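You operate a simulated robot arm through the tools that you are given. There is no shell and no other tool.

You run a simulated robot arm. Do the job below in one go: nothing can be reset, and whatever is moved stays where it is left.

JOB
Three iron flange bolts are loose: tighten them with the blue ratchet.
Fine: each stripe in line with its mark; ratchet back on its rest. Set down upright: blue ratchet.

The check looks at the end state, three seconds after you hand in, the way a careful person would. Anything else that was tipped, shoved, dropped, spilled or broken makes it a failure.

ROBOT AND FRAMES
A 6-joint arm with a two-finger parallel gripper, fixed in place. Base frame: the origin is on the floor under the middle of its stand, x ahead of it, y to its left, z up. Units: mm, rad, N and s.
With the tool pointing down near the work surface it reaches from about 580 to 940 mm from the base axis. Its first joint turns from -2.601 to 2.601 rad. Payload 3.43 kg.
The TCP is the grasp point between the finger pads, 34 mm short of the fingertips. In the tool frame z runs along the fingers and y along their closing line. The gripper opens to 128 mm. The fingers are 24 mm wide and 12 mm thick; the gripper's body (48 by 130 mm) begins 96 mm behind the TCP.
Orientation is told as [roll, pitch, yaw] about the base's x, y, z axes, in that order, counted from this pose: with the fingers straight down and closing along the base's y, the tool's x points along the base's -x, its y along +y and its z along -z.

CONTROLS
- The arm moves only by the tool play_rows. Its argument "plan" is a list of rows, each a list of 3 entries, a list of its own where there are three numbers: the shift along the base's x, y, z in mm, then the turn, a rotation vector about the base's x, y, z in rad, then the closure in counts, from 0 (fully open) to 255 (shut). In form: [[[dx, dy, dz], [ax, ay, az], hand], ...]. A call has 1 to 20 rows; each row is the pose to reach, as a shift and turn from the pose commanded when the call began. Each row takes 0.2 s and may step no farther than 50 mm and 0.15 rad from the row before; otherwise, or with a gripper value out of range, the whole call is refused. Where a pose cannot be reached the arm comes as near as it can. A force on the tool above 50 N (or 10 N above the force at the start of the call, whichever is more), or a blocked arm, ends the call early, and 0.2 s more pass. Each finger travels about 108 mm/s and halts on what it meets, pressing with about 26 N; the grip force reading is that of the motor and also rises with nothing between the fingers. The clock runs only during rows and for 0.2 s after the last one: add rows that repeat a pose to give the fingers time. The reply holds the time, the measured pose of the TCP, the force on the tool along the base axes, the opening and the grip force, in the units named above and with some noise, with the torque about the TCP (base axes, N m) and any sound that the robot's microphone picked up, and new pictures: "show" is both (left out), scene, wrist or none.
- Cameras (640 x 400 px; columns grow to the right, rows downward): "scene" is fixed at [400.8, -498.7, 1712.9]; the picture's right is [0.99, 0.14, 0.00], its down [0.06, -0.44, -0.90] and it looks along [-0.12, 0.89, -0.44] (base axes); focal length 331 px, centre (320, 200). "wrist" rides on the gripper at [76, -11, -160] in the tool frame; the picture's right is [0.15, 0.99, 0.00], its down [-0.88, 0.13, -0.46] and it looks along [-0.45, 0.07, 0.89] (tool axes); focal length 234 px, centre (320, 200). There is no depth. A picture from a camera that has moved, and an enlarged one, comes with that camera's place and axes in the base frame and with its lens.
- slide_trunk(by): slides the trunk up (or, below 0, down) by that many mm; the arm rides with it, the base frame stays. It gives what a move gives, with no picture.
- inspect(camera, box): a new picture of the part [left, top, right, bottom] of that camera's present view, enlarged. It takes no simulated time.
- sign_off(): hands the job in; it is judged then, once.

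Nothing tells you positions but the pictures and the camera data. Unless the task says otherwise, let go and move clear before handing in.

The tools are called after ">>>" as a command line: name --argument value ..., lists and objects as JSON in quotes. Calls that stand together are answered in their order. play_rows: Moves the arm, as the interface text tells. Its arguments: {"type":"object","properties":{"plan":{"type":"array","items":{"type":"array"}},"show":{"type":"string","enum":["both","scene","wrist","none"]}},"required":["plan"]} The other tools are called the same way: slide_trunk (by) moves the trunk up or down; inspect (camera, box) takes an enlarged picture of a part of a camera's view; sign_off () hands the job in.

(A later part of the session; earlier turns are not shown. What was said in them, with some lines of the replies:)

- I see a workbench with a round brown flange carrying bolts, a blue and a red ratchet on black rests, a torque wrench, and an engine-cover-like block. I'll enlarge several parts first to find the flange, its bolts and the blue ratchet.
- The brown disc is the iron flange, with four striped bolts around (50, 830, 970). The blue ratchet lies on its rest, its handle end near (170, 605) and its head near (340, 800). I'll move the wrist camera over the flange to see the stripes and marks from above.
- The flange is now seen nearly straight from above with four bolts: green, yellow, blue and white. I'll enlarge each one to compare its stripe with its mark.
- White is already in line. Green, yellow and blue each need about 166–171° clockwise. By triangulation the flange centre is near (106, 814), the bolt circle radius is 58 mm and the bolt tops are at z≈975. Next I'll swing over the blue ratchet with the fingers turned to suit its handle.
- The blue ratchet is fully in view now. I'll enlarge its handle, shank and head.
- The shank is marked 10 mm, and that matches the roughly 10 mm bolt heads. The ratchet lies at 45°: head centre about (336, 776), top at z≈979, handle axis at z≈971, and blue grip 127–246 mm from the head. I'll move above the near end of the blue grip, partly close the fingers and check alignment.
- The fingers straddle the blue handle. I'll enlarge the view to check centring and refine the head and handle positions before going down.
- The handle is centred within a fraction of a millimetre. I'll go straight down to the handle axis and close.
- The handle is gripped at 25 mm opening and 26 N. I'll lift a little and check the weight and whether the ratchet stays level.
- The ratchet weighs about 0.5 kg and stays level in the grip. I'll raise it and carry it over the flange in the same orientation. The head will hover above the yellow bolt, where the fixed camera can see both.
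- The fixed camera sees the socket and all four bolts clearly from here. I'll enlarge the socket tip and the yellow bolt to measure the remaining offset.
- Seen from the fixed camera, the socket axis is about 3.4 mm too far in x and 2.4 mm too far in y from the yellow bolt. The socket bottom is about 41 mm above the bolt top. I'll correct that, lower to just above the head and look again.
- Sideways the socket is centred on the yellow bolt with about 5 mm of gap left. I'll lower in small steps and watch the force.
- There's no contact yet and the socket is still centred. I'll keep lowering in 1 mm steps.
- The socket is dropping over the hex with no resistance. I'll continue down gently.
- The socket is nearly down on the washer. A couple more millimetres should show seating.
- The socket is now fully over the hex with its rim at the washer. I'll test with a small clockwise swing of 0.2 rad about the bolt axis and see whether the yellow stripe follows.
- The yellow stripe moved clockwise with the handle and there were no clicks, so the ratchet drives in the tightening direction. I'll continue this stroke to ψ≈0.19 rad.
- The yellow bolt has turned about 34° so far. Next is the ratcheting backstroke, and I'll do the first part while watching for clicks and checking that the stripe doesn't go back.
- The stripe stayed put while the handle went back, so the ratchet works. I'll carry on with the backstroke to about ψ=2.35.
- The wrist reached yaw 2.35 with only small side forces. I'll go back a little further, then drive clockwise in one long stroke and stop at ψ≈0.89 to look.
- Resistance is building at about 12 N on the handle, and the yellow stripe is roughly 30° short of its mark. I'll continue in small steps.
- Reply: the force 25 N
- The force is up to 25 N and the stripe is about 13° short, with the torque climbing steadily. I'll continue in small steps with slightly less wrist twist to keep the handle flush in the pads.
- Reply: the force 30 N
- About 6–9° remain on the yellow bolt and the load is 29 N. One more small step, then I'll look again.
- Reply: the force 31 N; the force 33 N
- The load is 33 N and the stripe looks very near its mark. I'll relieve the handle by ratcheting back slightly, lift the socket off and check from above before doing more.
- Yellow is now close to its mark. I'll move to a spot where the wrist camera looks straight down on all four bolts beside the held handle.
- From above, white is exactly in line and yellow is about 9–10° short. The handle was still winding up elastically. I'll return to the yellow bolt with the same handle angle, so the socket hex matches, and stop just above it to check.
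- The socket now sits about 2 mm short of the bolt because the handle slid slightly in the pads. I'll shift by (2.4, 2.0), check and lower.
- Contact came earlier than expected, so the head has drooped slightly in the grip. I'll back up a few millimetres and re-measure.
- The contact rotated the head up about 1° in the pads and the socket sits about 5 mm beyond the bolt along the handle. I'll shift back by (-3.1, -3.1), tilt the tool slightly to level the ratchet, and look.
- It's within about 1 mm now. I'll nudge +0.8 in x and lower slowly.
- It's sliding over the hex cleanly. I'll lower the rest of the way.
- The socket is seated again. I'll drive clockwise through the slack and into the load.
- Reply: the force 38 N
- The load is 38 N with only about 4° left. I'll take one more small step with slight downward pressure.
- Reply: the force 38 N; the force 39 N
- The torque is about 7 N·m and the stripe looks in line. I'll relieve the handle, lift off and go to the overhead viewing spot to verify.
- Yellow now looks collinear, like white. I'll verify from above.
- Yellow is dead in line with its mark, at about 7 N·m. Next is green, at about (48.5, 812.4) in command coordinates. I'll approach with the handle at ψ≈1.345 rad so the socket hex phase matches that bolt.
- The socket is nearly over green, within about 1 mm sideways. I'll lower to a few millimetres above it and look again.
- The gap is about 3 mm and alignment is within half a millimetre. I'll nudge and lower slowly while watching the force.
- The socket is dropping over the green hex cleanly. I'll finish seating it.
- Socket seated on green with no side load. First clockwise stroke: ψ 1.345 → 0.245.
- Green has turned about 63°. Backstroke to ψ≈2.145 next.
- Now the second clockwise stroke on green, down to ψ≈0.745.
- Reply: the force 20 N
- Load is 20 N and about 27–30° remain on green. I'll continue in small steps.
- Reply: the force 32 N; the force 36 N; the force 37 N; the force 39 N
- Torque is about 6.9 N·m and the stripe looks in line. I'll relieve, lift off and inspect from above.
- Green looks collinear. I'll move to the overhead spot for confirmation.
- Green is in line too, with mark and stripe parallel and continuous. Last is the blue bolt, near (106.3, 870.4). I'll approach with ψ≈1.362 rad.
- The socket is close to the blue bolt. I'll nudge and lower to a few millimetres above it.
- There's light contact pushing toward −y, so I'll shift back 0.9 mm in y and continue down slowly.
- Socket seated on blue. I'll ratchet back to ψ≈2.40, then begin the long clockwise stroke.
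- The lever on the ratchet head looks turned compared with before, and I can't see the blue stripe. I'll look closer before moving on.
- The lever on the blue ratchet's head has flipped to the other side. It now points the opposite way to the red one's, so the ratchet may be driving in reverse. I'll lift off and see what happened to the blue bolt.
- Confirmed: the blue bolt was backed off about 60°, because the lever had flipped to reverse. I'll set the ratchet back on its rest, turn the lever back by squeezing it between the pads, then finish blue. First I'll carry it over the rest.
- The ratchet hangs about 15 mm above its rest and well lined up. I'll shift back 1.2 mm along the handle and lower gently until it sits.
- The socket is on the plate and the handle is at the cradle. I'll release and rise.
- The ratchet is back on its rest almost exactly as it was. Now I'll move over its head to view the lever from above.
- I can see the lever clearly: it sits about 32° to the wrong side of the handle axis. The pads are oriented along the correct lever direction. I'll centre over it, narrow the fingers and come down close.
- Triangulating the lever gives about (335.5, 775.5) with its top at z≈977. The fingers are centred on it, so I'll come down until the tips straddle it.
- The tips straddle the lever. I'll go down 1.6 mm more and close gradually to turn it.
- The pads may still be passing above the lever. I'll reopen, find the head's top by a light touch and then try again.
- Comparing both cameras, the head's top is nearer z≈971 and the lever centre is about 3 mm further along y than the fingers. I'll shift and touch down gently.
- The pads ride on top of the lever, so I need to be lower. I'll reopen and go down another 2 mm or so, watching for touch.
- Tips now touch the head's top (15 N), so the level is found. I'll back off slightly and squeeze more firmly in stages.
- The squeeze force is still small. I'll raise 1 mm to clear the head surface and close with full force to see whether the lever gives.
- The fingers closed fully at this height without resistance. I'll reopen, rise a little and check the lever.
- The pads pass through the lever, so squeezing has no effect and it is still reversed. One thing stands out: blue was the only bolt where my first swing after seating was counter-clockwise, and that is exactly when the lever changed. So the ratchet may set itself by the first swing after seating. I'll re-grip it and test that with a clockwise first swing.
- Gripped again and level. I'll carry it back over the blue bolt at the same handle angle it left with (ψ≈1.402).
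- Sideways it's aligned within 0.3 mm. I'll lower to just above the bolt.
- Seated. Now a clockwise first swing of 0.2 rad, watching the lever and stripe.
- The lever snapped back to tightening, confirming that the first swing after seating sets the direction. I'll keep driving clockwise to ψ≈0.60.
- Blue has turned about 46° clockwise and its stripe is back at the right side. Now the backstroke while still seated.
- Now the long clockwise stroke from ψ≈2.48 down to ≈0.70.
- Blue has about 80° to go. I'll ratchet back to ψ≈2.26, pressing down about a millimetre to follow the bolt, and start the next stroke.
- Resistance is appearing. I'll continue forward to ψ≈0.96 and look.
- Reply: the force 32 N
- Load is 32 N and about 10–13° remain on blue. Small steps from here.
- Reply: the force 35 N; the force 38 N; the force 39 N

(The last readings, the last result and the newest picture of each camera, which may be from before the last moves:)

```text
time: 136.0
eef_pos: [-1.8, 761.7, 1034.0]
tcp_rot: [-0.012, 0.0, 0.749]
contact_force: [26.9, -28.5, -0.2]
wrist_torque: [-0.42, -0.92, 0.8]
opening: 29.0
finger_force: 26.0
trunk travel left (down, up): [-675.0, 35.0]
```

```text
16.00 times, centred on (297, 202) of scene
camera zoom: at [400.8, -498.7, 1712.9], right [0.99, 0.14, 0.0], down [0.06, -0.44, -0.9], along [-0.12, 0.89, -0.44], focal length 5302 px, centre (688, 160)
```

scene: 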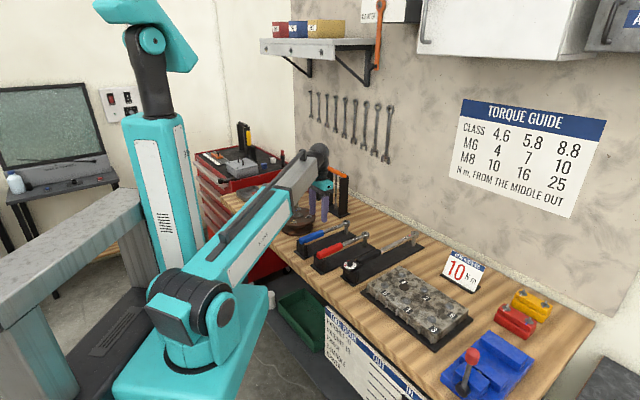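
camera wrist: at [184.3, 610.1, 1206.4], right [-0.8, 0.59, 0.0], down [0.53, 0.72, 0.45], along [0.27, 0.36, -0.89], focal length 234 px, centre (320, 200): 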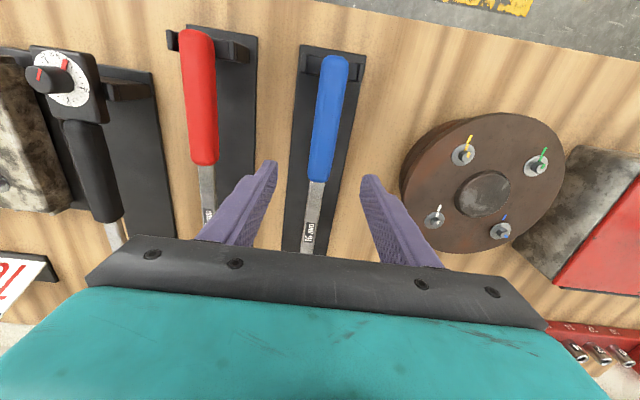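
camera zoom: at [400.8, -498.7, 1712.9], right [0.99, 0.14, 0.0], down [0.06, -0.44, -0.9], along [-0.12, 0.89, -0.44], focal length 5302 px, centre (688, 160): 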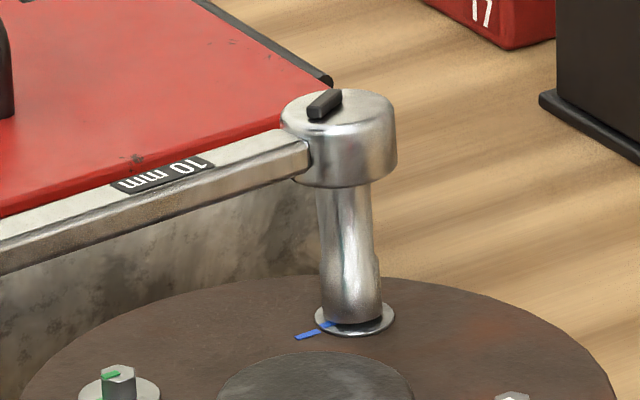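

Torque is about 6.85 N·m, about the same as the other two when they were in line. I'll relieve, lift off and inspect.

>>> play_rows --plan '[[[4.3, -4.3, 0.3], [0, 0, 0.04], 255], [[8.7, -8.6, 0.5], [0, 0, 0.08], 255], [[19.4, -17.5, 0.8], [0, 0, 0.17], 255], [[32.1, -26.2, 0.8], [0, 0, 0.27], 255], [[32.1, -26.2, 0.8], [0, 0, 0.27], 255], [[32.1, -26.2, 4], [0, 0, 0.27], 255], [[32.1, -26.2, 8], [0, 0, 0.27], 255], [[32.1, -26.2, 13], [0, 0, 0.27], 255], [[32.1, -26.2, 20], [0, 0, 0.27], 255], [[32.1, -26.2, 32], [0, 0, 0.27], 255], [[32.1, -26.2, 32], [0, 0, 0.27], 255]]' --show "none"

>>> inspect --camera "scene" --box '[285, 195, 309, 210]'

```text
time: 138.4
eef_pos: [25.5, 741.0, 1063.4]
tcp_rot: [-0.005, 0.002, 1.022]
contact_force: [-0.3, -0.3, -4.3]
wrist_torque: [-0.24, 0.16, 0.03]
opening: 24.6
finger_force: 25.5
trunk travel left (down, up): [-675.0, 35.0]
```

```text
16.00 times, centred on (297, 202) of scene
camera zoom: at [400.8, -498.7, 1712.9], right [0.99, 0.14, 0.0], down [0.06, -0.44, -0.9], along [-0.12, 0.89, -0.44], focal length 5302 px, centre (688, 160)
```

zoom: 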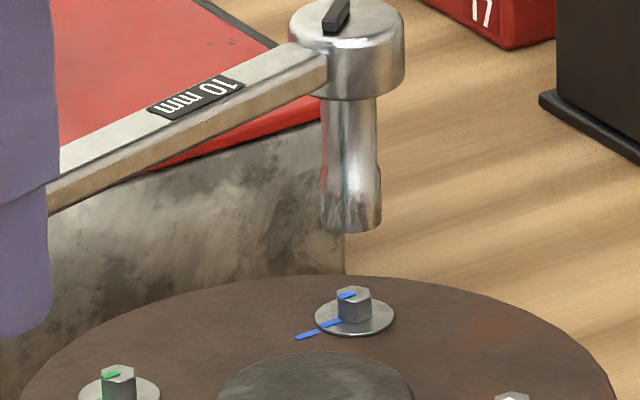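

Blue looks in line. I'll check all four from above.

>>> play_rows --plan '[[[5, 0, 20], [0, 0, -0.02], 255], [[25, 0, 42], [0, 0, -0.08], 255], [[56, 0, 58], [0, 0, -0.16], 255], [[90, 0, 64.7], [0, 0, -0.25], 255], [[124, 0, 64.7], [0, 0, -0.33], 255], [[156, -0.5, 64.7], [0, 0, -0.41], 255], [[184, -0.8, 64.7], [0, 0, -0.46], 255], [[196.5, -0.8, 64.7], [0, 0, -0.475], 255], [[196.5, -0.8, 64.7], [0, 0, -0.475], 255]]' --show "wrist"

>>> inspect --camera "wrist" --box '[426, 118, 466, 143]'

>>> inspect --camera "wrist" --box '[436, 47, 476, 72]'

>>> inspect --camera "wrist" --box '[370, 55, 410, 80]'

>>> inspect --camera "wrist" --box '[368, 120, 408, 145]'

```text
time: 140.4
eef_pos: [220.1, 740.7, 1128.5]
tcp_rot: [-0.004, 0.0, 0.543]
contact_force: [0.0, 0.3, -4.6]
wrist_torque: [-0.15, 0.19, -0.02]
opening: 24.7
finger_force: 26.0
trunk travel left (down, up): [-675.0, 35.0]
camera wrist: at [161.2, 692.6, 1287.8], right [-0.64, 0.77, 0.0], down [0.68, 0.57, 0.45], along [0.35, 0.29, -0.89], focal length 234 px, centre (320, 200)
```

wrist: 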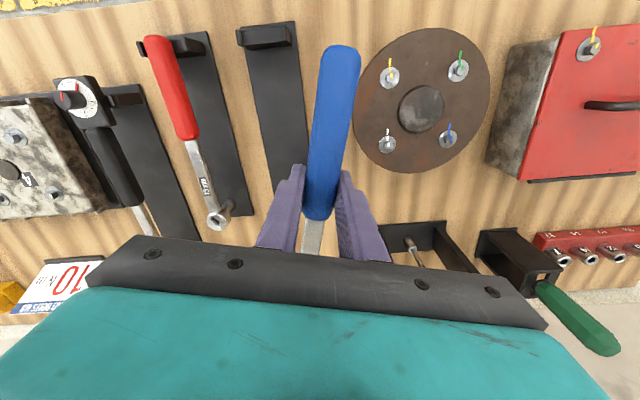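

```text
16.00 times, centred on (446, 130) of wrist
camera zoom: at [161.2, 692.6, 1287.8], right [-0.64, 0.77, 0.0], down [0.68, 0.57, 0.45], along [0.35, 0.29, -0.89], focal length 3747 px, centre (-1696, 1312)
```

zoom: 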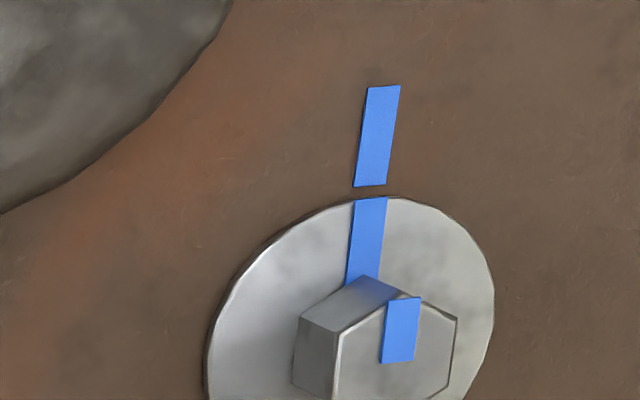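

```text
16.00 times, centred on (456, 60) of wrist
camera zoom: at [161.2, 692.6, 1287.8], right [-0.64, 0.77, 0.0], down [0.68, 0.57, 0.45], along [0.35, 0.29, -0.89], focal length 3747 px, centre (-1856, 2448)
```

zoom: 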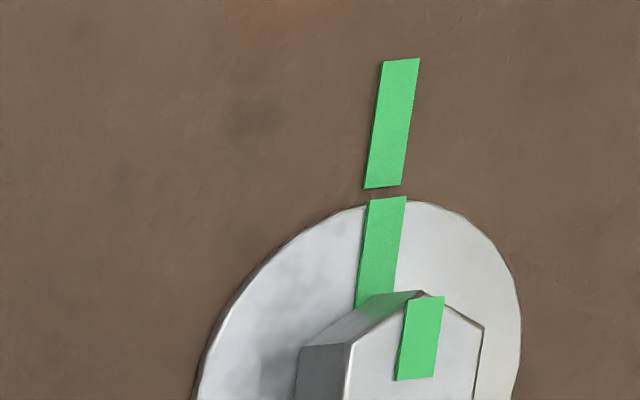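

```text
16.00 times, centred on (390, 68) of wrist
camera zoom: at [161.2, 692.6, 1287.8], right [-0.64, 0.77, 0.0], down [0.68, 0.57, 0.45], along [0.35, 0.29, -0.89], focal length 3747 px, centre (-800, 2320)
```

zoom: 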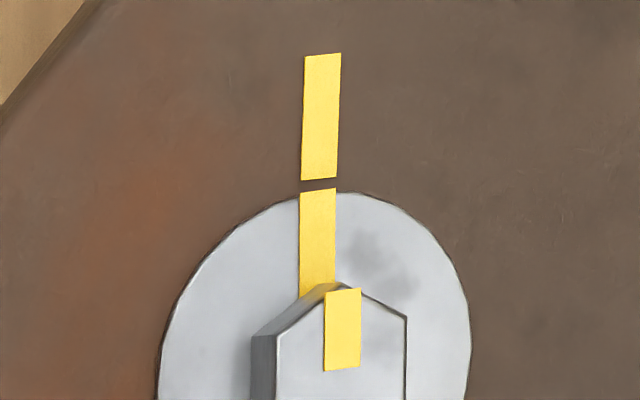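

```text
16.00 times, centred on (388, 132) of wrist
camera zoom: at [161.2, 692.6, 1287.8], right [-0.64, 0.77, 0.0], down [0.68, 0.57, 0.45], along [0.35, 0.29, -0.89], focal length 3747 px, centre (-768, 1280)
```

zoom: 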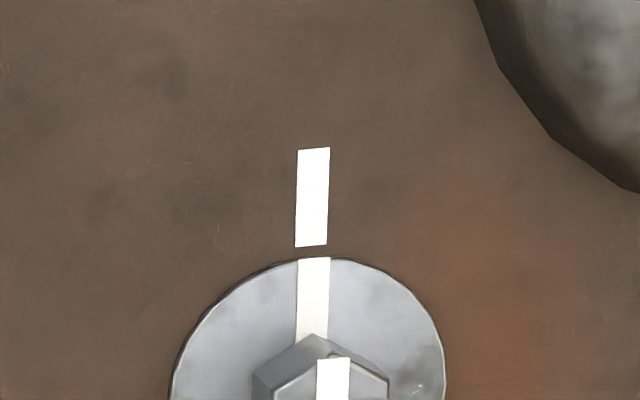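

All four stripes are in line with their marks to within about a degree or two. Now I'll return the blue ratchet to its rest, moving above it first.

>>> play_rows --plan '[[[1, -10, -5], [0, 0, 0.04], 255], [[3, -28, -15], [0, 0, 0.1], 255], [[5.5, -48, -30], [0, 0, 0.17], 255], [[7.5, -63, -50], [0, 0, 0.225], 255], [[7.9, -68, -75], [0, 0, 0.242], 255], [[7.9, -68, -105], [0, 0, 0.242], 255], [[7.9, -68, -128], [0, 0, 0.242], 255], [[7.9, -68, -138], [0, 0, 0.242], 255], [[7.9, -68, -138], [0, 0, 0.242], 255]]' --show "none"

>>> inspect --camera "scene" --box '[290, 210, 370, 260]'

>>> inspect --camera "wrist" --box '[260, 20, 420, 120]'

```text
time: 142.4
eef_pos: [230.3, 671.7, 990.5]
tcp_rot: [-0.004, 0.001, 0.788]
contact_force: [-0.2, 0.3, -4.2]
wrist_torque: [-0.2, 0.16, -0.02]
opening: 24.7
finger_force: 26.2
trunk travel left (down, up): [-675.0, 35.0]
```

```text
8.00 times, centred on (330, 235) of scene
camera zoom: at [400.8, -498.7, 1712.9], right [0.99, 0.14, 0.0], down [0.06, -0.44, -0.9], along [-0.12, 0.89, -0.44], focal length 2651 px, centre (240, -80)
```

zoom: 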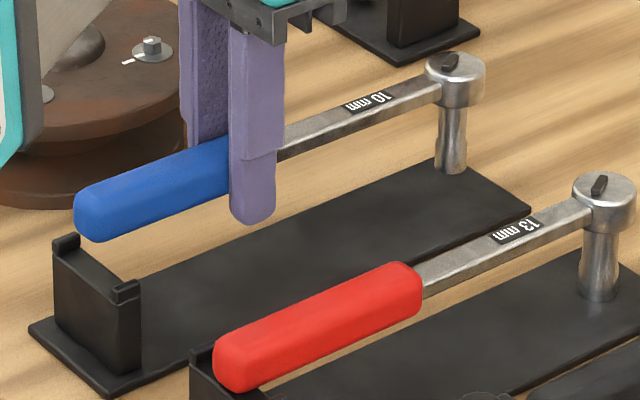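

```text
4.00 times, centred on (340, 70) of wrist
camera zoom: at [184.2, 611.0, 1150.0], right [-0.8, 0.59, 0.0], down [0.53, 0.72, 0.45], along [0.27, 0.36, -0.89], focal length 937 px, centre (240, 720)
```

zoom: 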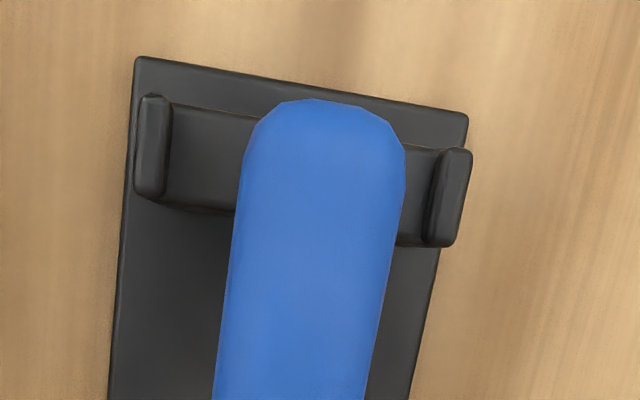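

Well lined up over the rest. I'll lower the last 17 mm gently.

>>> play_rows --plan '[[[0, 0, -5], [0, 0, 0], 255], [[0, 0, -10], [0, 0, 0], 255], [[0, 0, -13], [0, 0, 0], 255], [[0, 0, -15], [0, 0, 0], 255], [[0, 0, -16], [0, 0, 0], 255]]' --show "none"

>>> inspect --camera "scene" --box '[290, 210, 370, 260]'

```text
time: 143.6
eef_pos: [230.9, 673.4, 975.1]
tcp_rot: [-0.005, -0.001, 0.787]
contact_force: [0.1, 0.3, -3.5]
wrist_torque: [-0.21, 0.18, 0.01]
opening: 24.9
finger_force: 25.9
trunk travel left (down, up): [-675.0, 35.0]
```

```text
8.00 times, centred on (330, 235) of scene
camera zoom: at [400.8, -498.7, 1712.9], right [0.99, 0.14, 0.0], down [0.06, -0.44, -0.9], along [-0.12, 0.89, -0.44], focal length 2651 px, centre (240, -80)
```

zoom: 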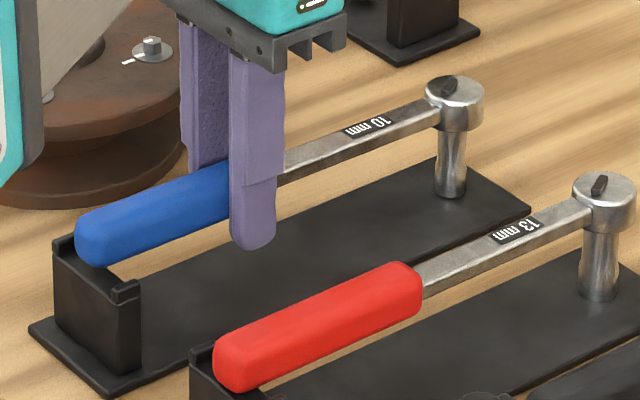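

>>> play_rows --plan '[[[0, 0, -0.8], [0, 0, 0], 255], [[0, 0, -1.6], [0, 0, 0], 255], [[0, 0, -2.4], [0, 0, 0], 255], [[0, 0, -2.4], [0, 0, 0], 255]]' --show "none"

```text
time: 144.6
eef_pos: [231.4, 672.5, 972.7]
tcp_rot: [-0.003, -0.001, 0.787]
contact_force: [1.7, 1.3, 1.4]
wrist_torque: [0.56, -0.53, -0.07]
opening: 24.6
finger_force: 26.2
trunk travel left (down, up): [-675.0, 35.0]
```

The socket has touched the plate. I'll release gently and rise clear.

>>> play_rows --plan '[[[0, 0, 0], [0, 0, 0], 230], [[0, 0, 0], [0, 0, 0], 190], [[0, 0, 0], [0, 0, 0], 140], [[0, 0, 0], [0, 0, 0], 120], [[0, 0, 20], [0, 0, 0], 120], [[0, 0, 55], [0, 0, 0], 120], [[0, 0, 100], [0, 0, 0], 110], [[0, 0, 140], [0, 0, 0], 100], [[0, 0, 140], [0, 0, 0], 100]]' --show "both"

>>> inspect --camera "scene" --box '[290, 210, 370, 260]'

>>> inspect --camera "wrist" --box '[240, 40, 400, 140]'

```text
time: 146.6
eef_pos: [230.1, 672.6, 1111.4]
tcp_rot: [-0.004, 0.002, 0.786]
contact_force: [0.3, 0.7, -0.5]
wrist_torque: [0.0, 0.0, 0.0]
opening: 77.8
finger_force: 0.1
trunk travel left (down, up): [-675.0, 35.0]
camera wrist: at [184.1, 611.3, 1270.9], right [-0.8, 0.59, 0.0], down [0.53, 0.72, 0.45], along [0.27, 0.36, -0.89], focal length 234 px, centre (320, 200)
```

scene: 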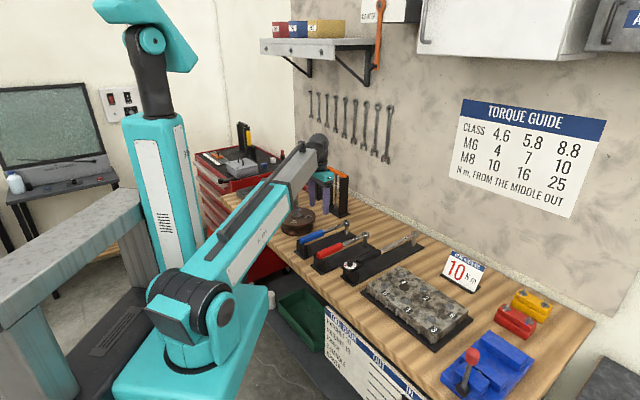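
wrist: 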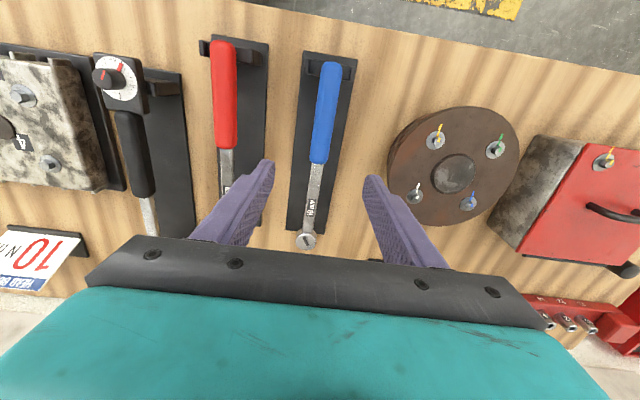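

```text
8.00 times, centred on (330, 235) of scene
camera zoom: at [400.8, -498.7, 1712.9], right [0.99, 0.14, 0.0], down [0.06, -0.44, -0.9], along [-0.12, 0.89, -0.44], focal length 2651 px, centre (240, -80)
```

zoom: 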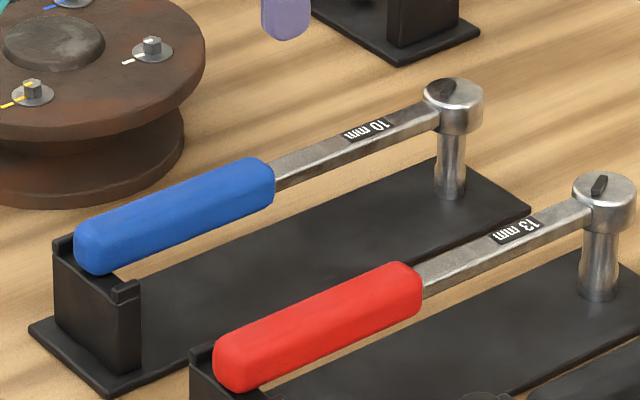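

```text
4.00 times, centred on (320, 90) of wrist
camera zoom: at [184.1, 611.3, 1270.9], right [-0.8, 0.59, 0.0], down [0.53, 0.72, 0.45], along [0.27, 0.36, -0.89], focal length 937 px, centre (320, 640)
```

zoom: 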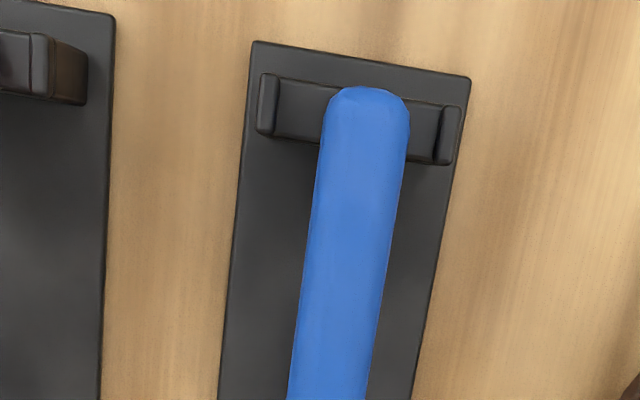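

The blue ratchet is back on its rest, upright, with its handle in the cradle. I'll move the arm well clear and take one final look before handing in.

>>> play_rows --plan '[[[-15, -5, 30], [0, 0, 0], 60], [[-50, -15, 60], [0, 0, 0], 20], [[-95, -30, 85], [0, 0, 0], 0], [[-140, -45, 95], [0, 0, 0], 0], [[-185, -60, 100], [0, 0, 0], 0], [[-215, -72, 100], [0, 0, 0], 0], [[-222, -77, 100], [0, 0, 0], 0], [[-222, -77, 100], [0, 0, 0], 0]]' --show "scene"

>>> inspect --camera "scene" --box '[240, 165, 400, 265]'

>>> inspect --camera "scene" --box '[278, 200, 318, 225]'

```text
refused: row 3 steps farther than a row can; nothing moved
```

```text
4.00 times, centred on (320, 215) of scene
camera zoom: at [400.8, -498.7, 1712.9], right [0.99, 0.14, 0.0], down [0.06, -0.44, -0.9], along [-0.12, 0.89, -0.44], focal length 1326 px, centre (320, 140)
```

zoom: 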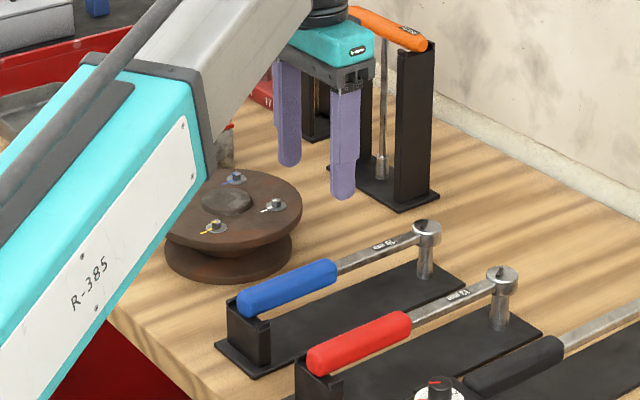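

```text
16.00 times, centred on (298, 212) of scene
camera zoom: at [400.8, -498.7, 1712.9], right [0.99, 0.14, 0.0], down [0.06, -0.44, -0.9], along [-0.12, 0.89, -0.44], focal length 5302 px, centre (672, 0)
```

zoom: 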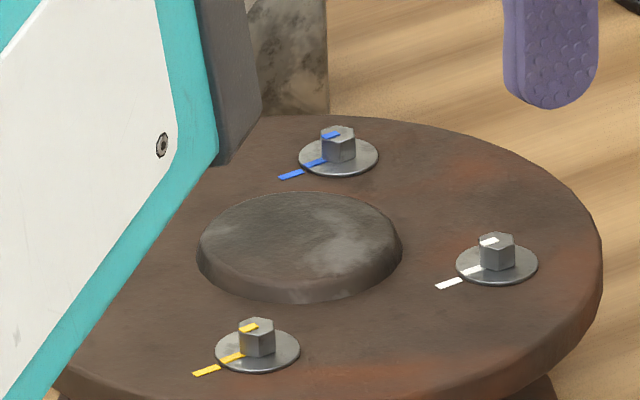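

That call was refused because one step was too long, and nothing moved. I'll retry with shorter steps to bring the arm clear.

>>> play_rows --plan '[[[-10, -4, 30], [0, 0, 0], 60], [[-35, -12, 60], [0, 0, 0], 20], [[-70, -24, 80], [0, 0, 0], 0], [[-108, -37, 92], [0, 0, 0], 0], [[-146, -50, 100], [0, 0, 0], 0], [[-184, -63, 100], [0, 0, 0], 0], [[-212, -73, 100], [0, 0, 0], 0], [[-222, -77, 100], [0, 0, 0], 0], [[-222, -77, 100], [0, 0, 0], 0]]' --show "scene"

>>> inspect --camera "scene" --box '[240, 165, 400, 265]'

>>> inspect --camera "scene" --box '[278, 200, 318, 225]'

```text
time: 147.2
eef_pos: [209.3, 666.5, 1161.1]
tcp_rot: [0.002, -0.015, 0.791]
contact_force: [2.8, 9.5, -16.0]
wrist_torque: [-0.38, -0.11, -0.08]
opening: 117.7
finger_force: 0.1
trunk travel left (down, up): [-675.0, 35.0]
stopped in row 2: the force on the tool passed its limit at 85 N (the readings are from after the stop); the commanded pose is now the measured one
```

scene: 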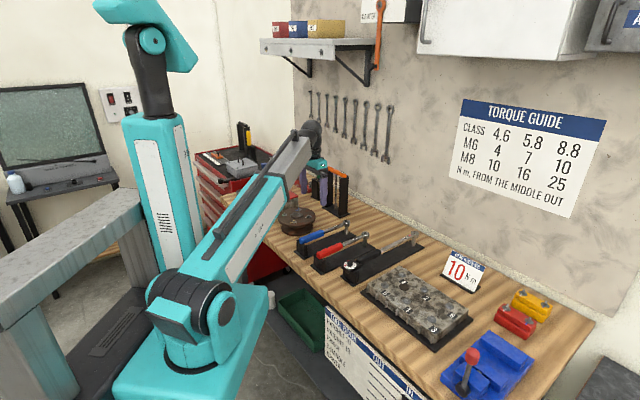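

```text
4.00 times, centred on (320, 215) of scene
camera zoom: at [400.8, -498.7, 1712.9], right [0.99, 0.14, 0.0], down [0.06, -0.44, -0.9], along [-0.12, 0.89, -0.44], focal length 1326 px, centre (320, 140)
```

zoom: 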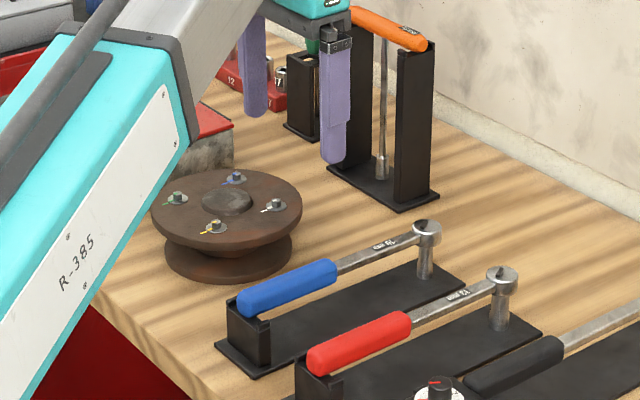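

```text
16.00 times, centred on (298, 212) of scene
camera zoom: at [400.8, -498.7, 1712.9], right [0.99, 0.14, 0.0], down [0.06, -0.44, -0.9], along [-0.12, 0.89, -0.44], focal length 5302 px, centre (672, 0)
```

zoom: 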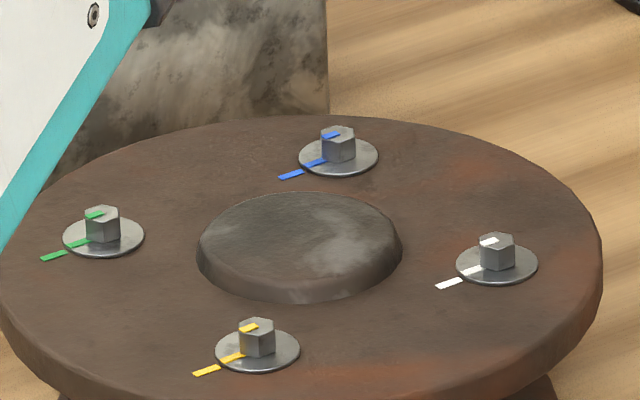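

The retreat stopped early on a force spike, with the fingers opening quickly, though everything on the bench looks untouched. I'll hold still and read the forces before moving on slowly.

>>> play_rows --plan '[[[0, 0, 0], [0, 0, 0], 20], [[0, 0, 0], [0, 0, 0], 20], [[0, 0, 0], [0, 0, 0], 20]]' --show "both"

>>> inspect --camera "scene" --box '[260, 110, 388, 190]'

```text
time: 148.0
eef_pos: [209.6, 665.4, 1161.7]
tcp_rot: [0.001, -0.015, 0.793]
contact_force: [3.6, 16.1, -28.7]
wrist_torque: [-0.6, -0.63, -0.41]
opening: 118.2
finger_force: 0.1
trunk travel left (down, up): [-675.0, 35.0]
camera wrist: at [161.1, 602.5, 1320.1], right [-0.81, 0.59, 0.0], down [0.52, 0.71, 0.47], along [0.28, 0.38, -0.88], focal length 234 px, centre (320, 200)
```

scene: 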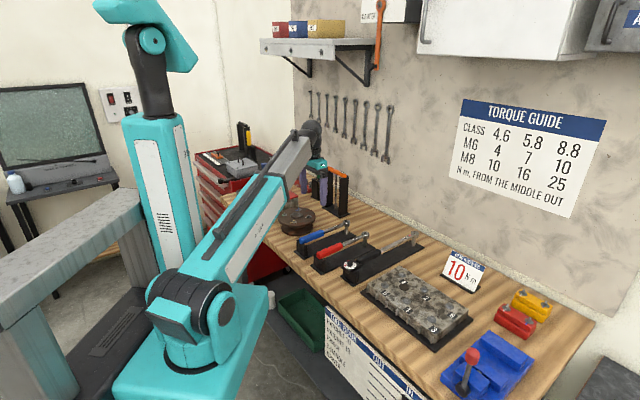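
wrist: 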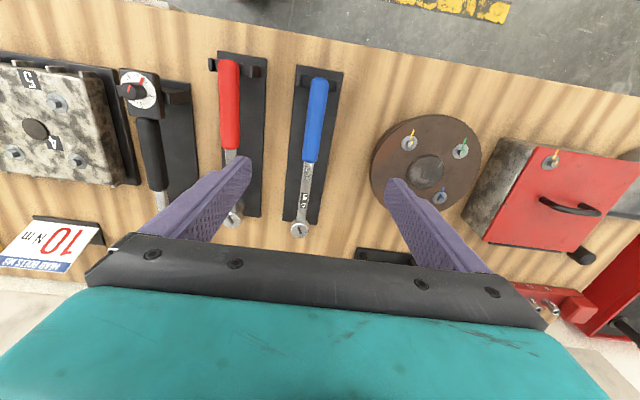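

```text
5.00 times, centred on (324, 150) of scene
camera zoom: at [400.8, -498.7, 1712.9], right [0.99, 0.14, 0.0], down [0.06, -0.44, -0.9], along [-0.12, 0.89, -0.44], focal length 1657 px, centre (300, 450)
```

zoom: 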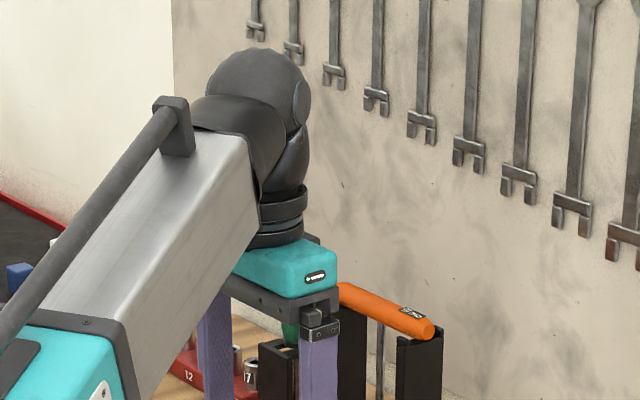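

There's a steady load on the tool with nothing around it. The wrist seems to be pressing against the arm's own forearm in this folded, wide-open pose. I'll back out the way I came and narrow the fingers.

>>> play_rows --plan '[[[5, 1.5, -12], [0, 0, 0], 60], [[12, 3, -28], [0, 0.008, 0], 90], [[20, 5, -48], [0, 0.015, 0], 100], [[20, 5, -48], [0, 0.015, 0], 100]]' --show "none"

```text
time: 149.0
eef_pos: [228.2, 670.4, 1112.1]
tcp_rot: [0.011, -0.003, 0.793]
contact_force: [0.5, -0.4, 0.1]
wrist_torque: [0.0, 0.02, -0.05]
opening: 77.6
finger_force: 0.0
trunk travel left (down, up): [-675.0, 35.0]
```

Free of load again. I'll park the gripper higher and further out, at the earlier contact-free viewing spot, and do a last check of everything.

>>> play_rows --plan '[[[-2, 17, 4], [0, 0, -0.06], 100], [[-4, 34, 9], [0, 0, -0.12], 100], [[-6, 52, 14], [0, 0, -0.18], 100], [[-8, 68, 17], [0, 0, -0.24], 100], [[-8, 68, 17], [0, 0, -0.24], 100]]' --show "both"

>>> inspect --camera "wrist" --box '[340, 15, 500, 115]'

>>> inspect --camera "wrist" --box '[330, 90, 490, 190]'

>>> inspect --camera "scene" --box '[290, 205, 378, 260]'

```text
time: 150.2
eef_pos: [222.3, 738.7, 1130.3]
tcp_rot: [0.011, -0.006, 0.552]
contact_force: [-0.5, 0.8, 0.1]
wrist_torque: [-0.01, 0.02, 0.01]
opening: 77.9
finger_force: 0.1
trunk travel left (down, up): [-675.0, 35.0]
camera wrist: at [162.7, 688.3, 1290.1], right [-0.64, 0.77, 0.01], down [0.68, 0.57, 0.46], along [0.35, 0.3, -0.89], focal length 234 px, centre (320, 200)
```

scene: 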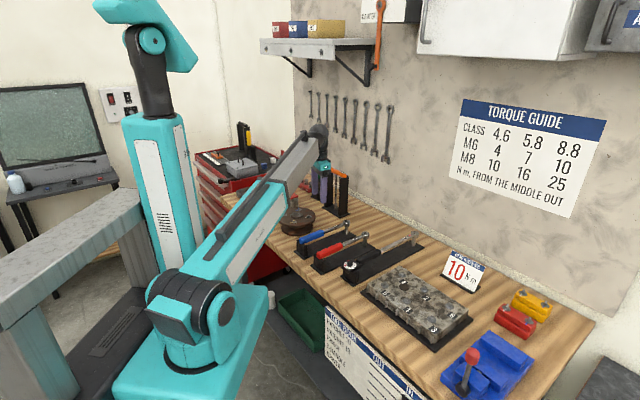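
wrist: 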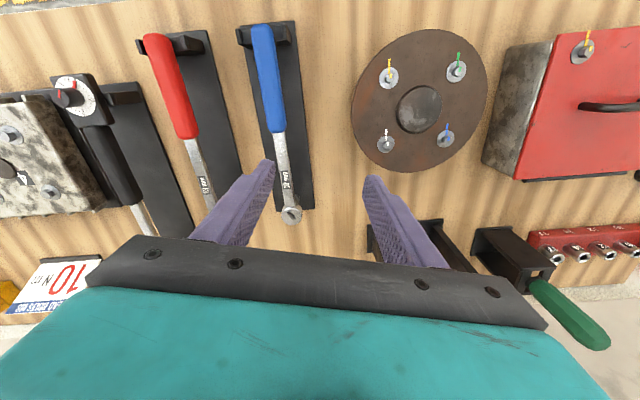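

```text
4.00 times, centred on (420, 65) of wrist
camera zoom: at [162.7, 688.3, 1290.1], right [-0.64, 0.77, 0.01], down [0.68, 0.57, 0.46], along [0.35, 0.3, -0.89], focal length 937 px, centre (-80, 740)
```

zoom: 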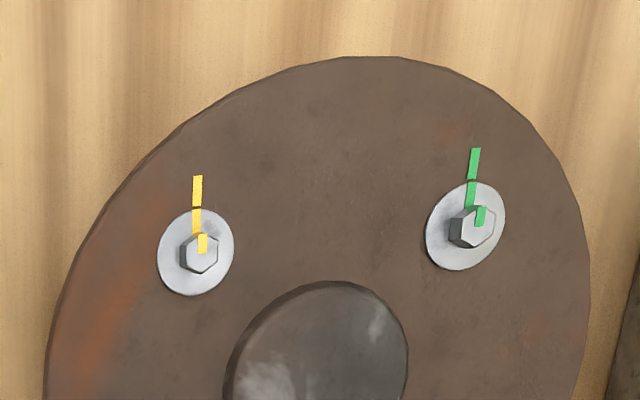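

```text
4.00 times, centred on (410, 140) of wrist
camera zoom: at [162.7, 688.3, 1290.1], right [-0.64, 0.77, 0.01], down [0.68, 0.57, 0.46], along [0.35, 0.3, -0.89], focal length 937 px, centre (-40, 440)
```

zoom: 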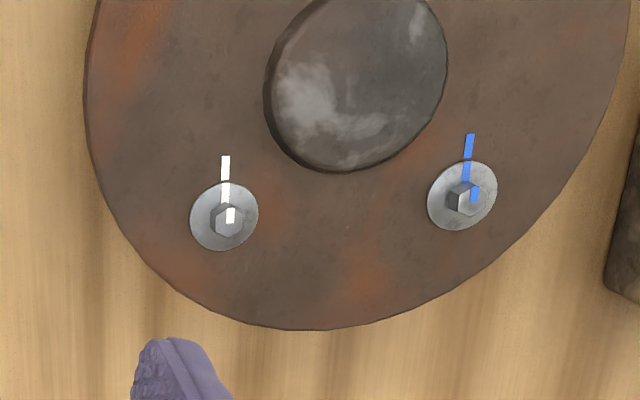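

```text
7.27 times, centred on (334, 232) of scene
camera zoom: at [400.8, -498.7, 1712.9], right [0.99, 0.14, 0.0], down [0.06, -0.44, -0.9], along [-0.12, 0.89, -0.44], focal length 2410 px, centre (218, -36)
```

zoom: 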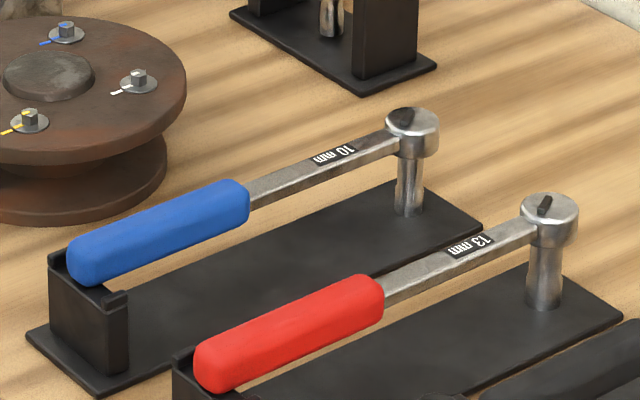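

The green, yellow and blue stripes are in line with their marks, and white was left untouched. The blue ratchet stands upright on its rest, the arm is clear and nothing else on the bench has moved. I'm handing in the job.

>>> sign_off

```text
The job is handed in.
```

I tightened the green, yellow and blue flange bolts. Seen from above, each stripe lines up with its mark to within about two degrees. The white bolt was already in line, so I left it alone.

The blue ratchet is back on its rest, upright, with its handle in the cradle. The gripper is open and parked above the bench.

Three things came up along the way:

- **Blue bolt loosened first:** the ratchet's direction is set by the first swing after the socket is seated. My first swing on the blue bolt was counter-clockwise, which backed it off about 60° before I noticed. I re-seated the ratchet and tightened the bolt to its mark.
- **Fingers on the ratchet head:** while trying to turn its lever back by hand, I pressed lightly on the ratchet head on its rest. The lever didn't move, and the head shifted by about a millimetre.
- **Force stop while retreating:** after the ratchet was set down, the arm stopped on a force spike. It appears the wrist pressed against the arm's own forearm. I backed out, and nothing on the bench had moved.
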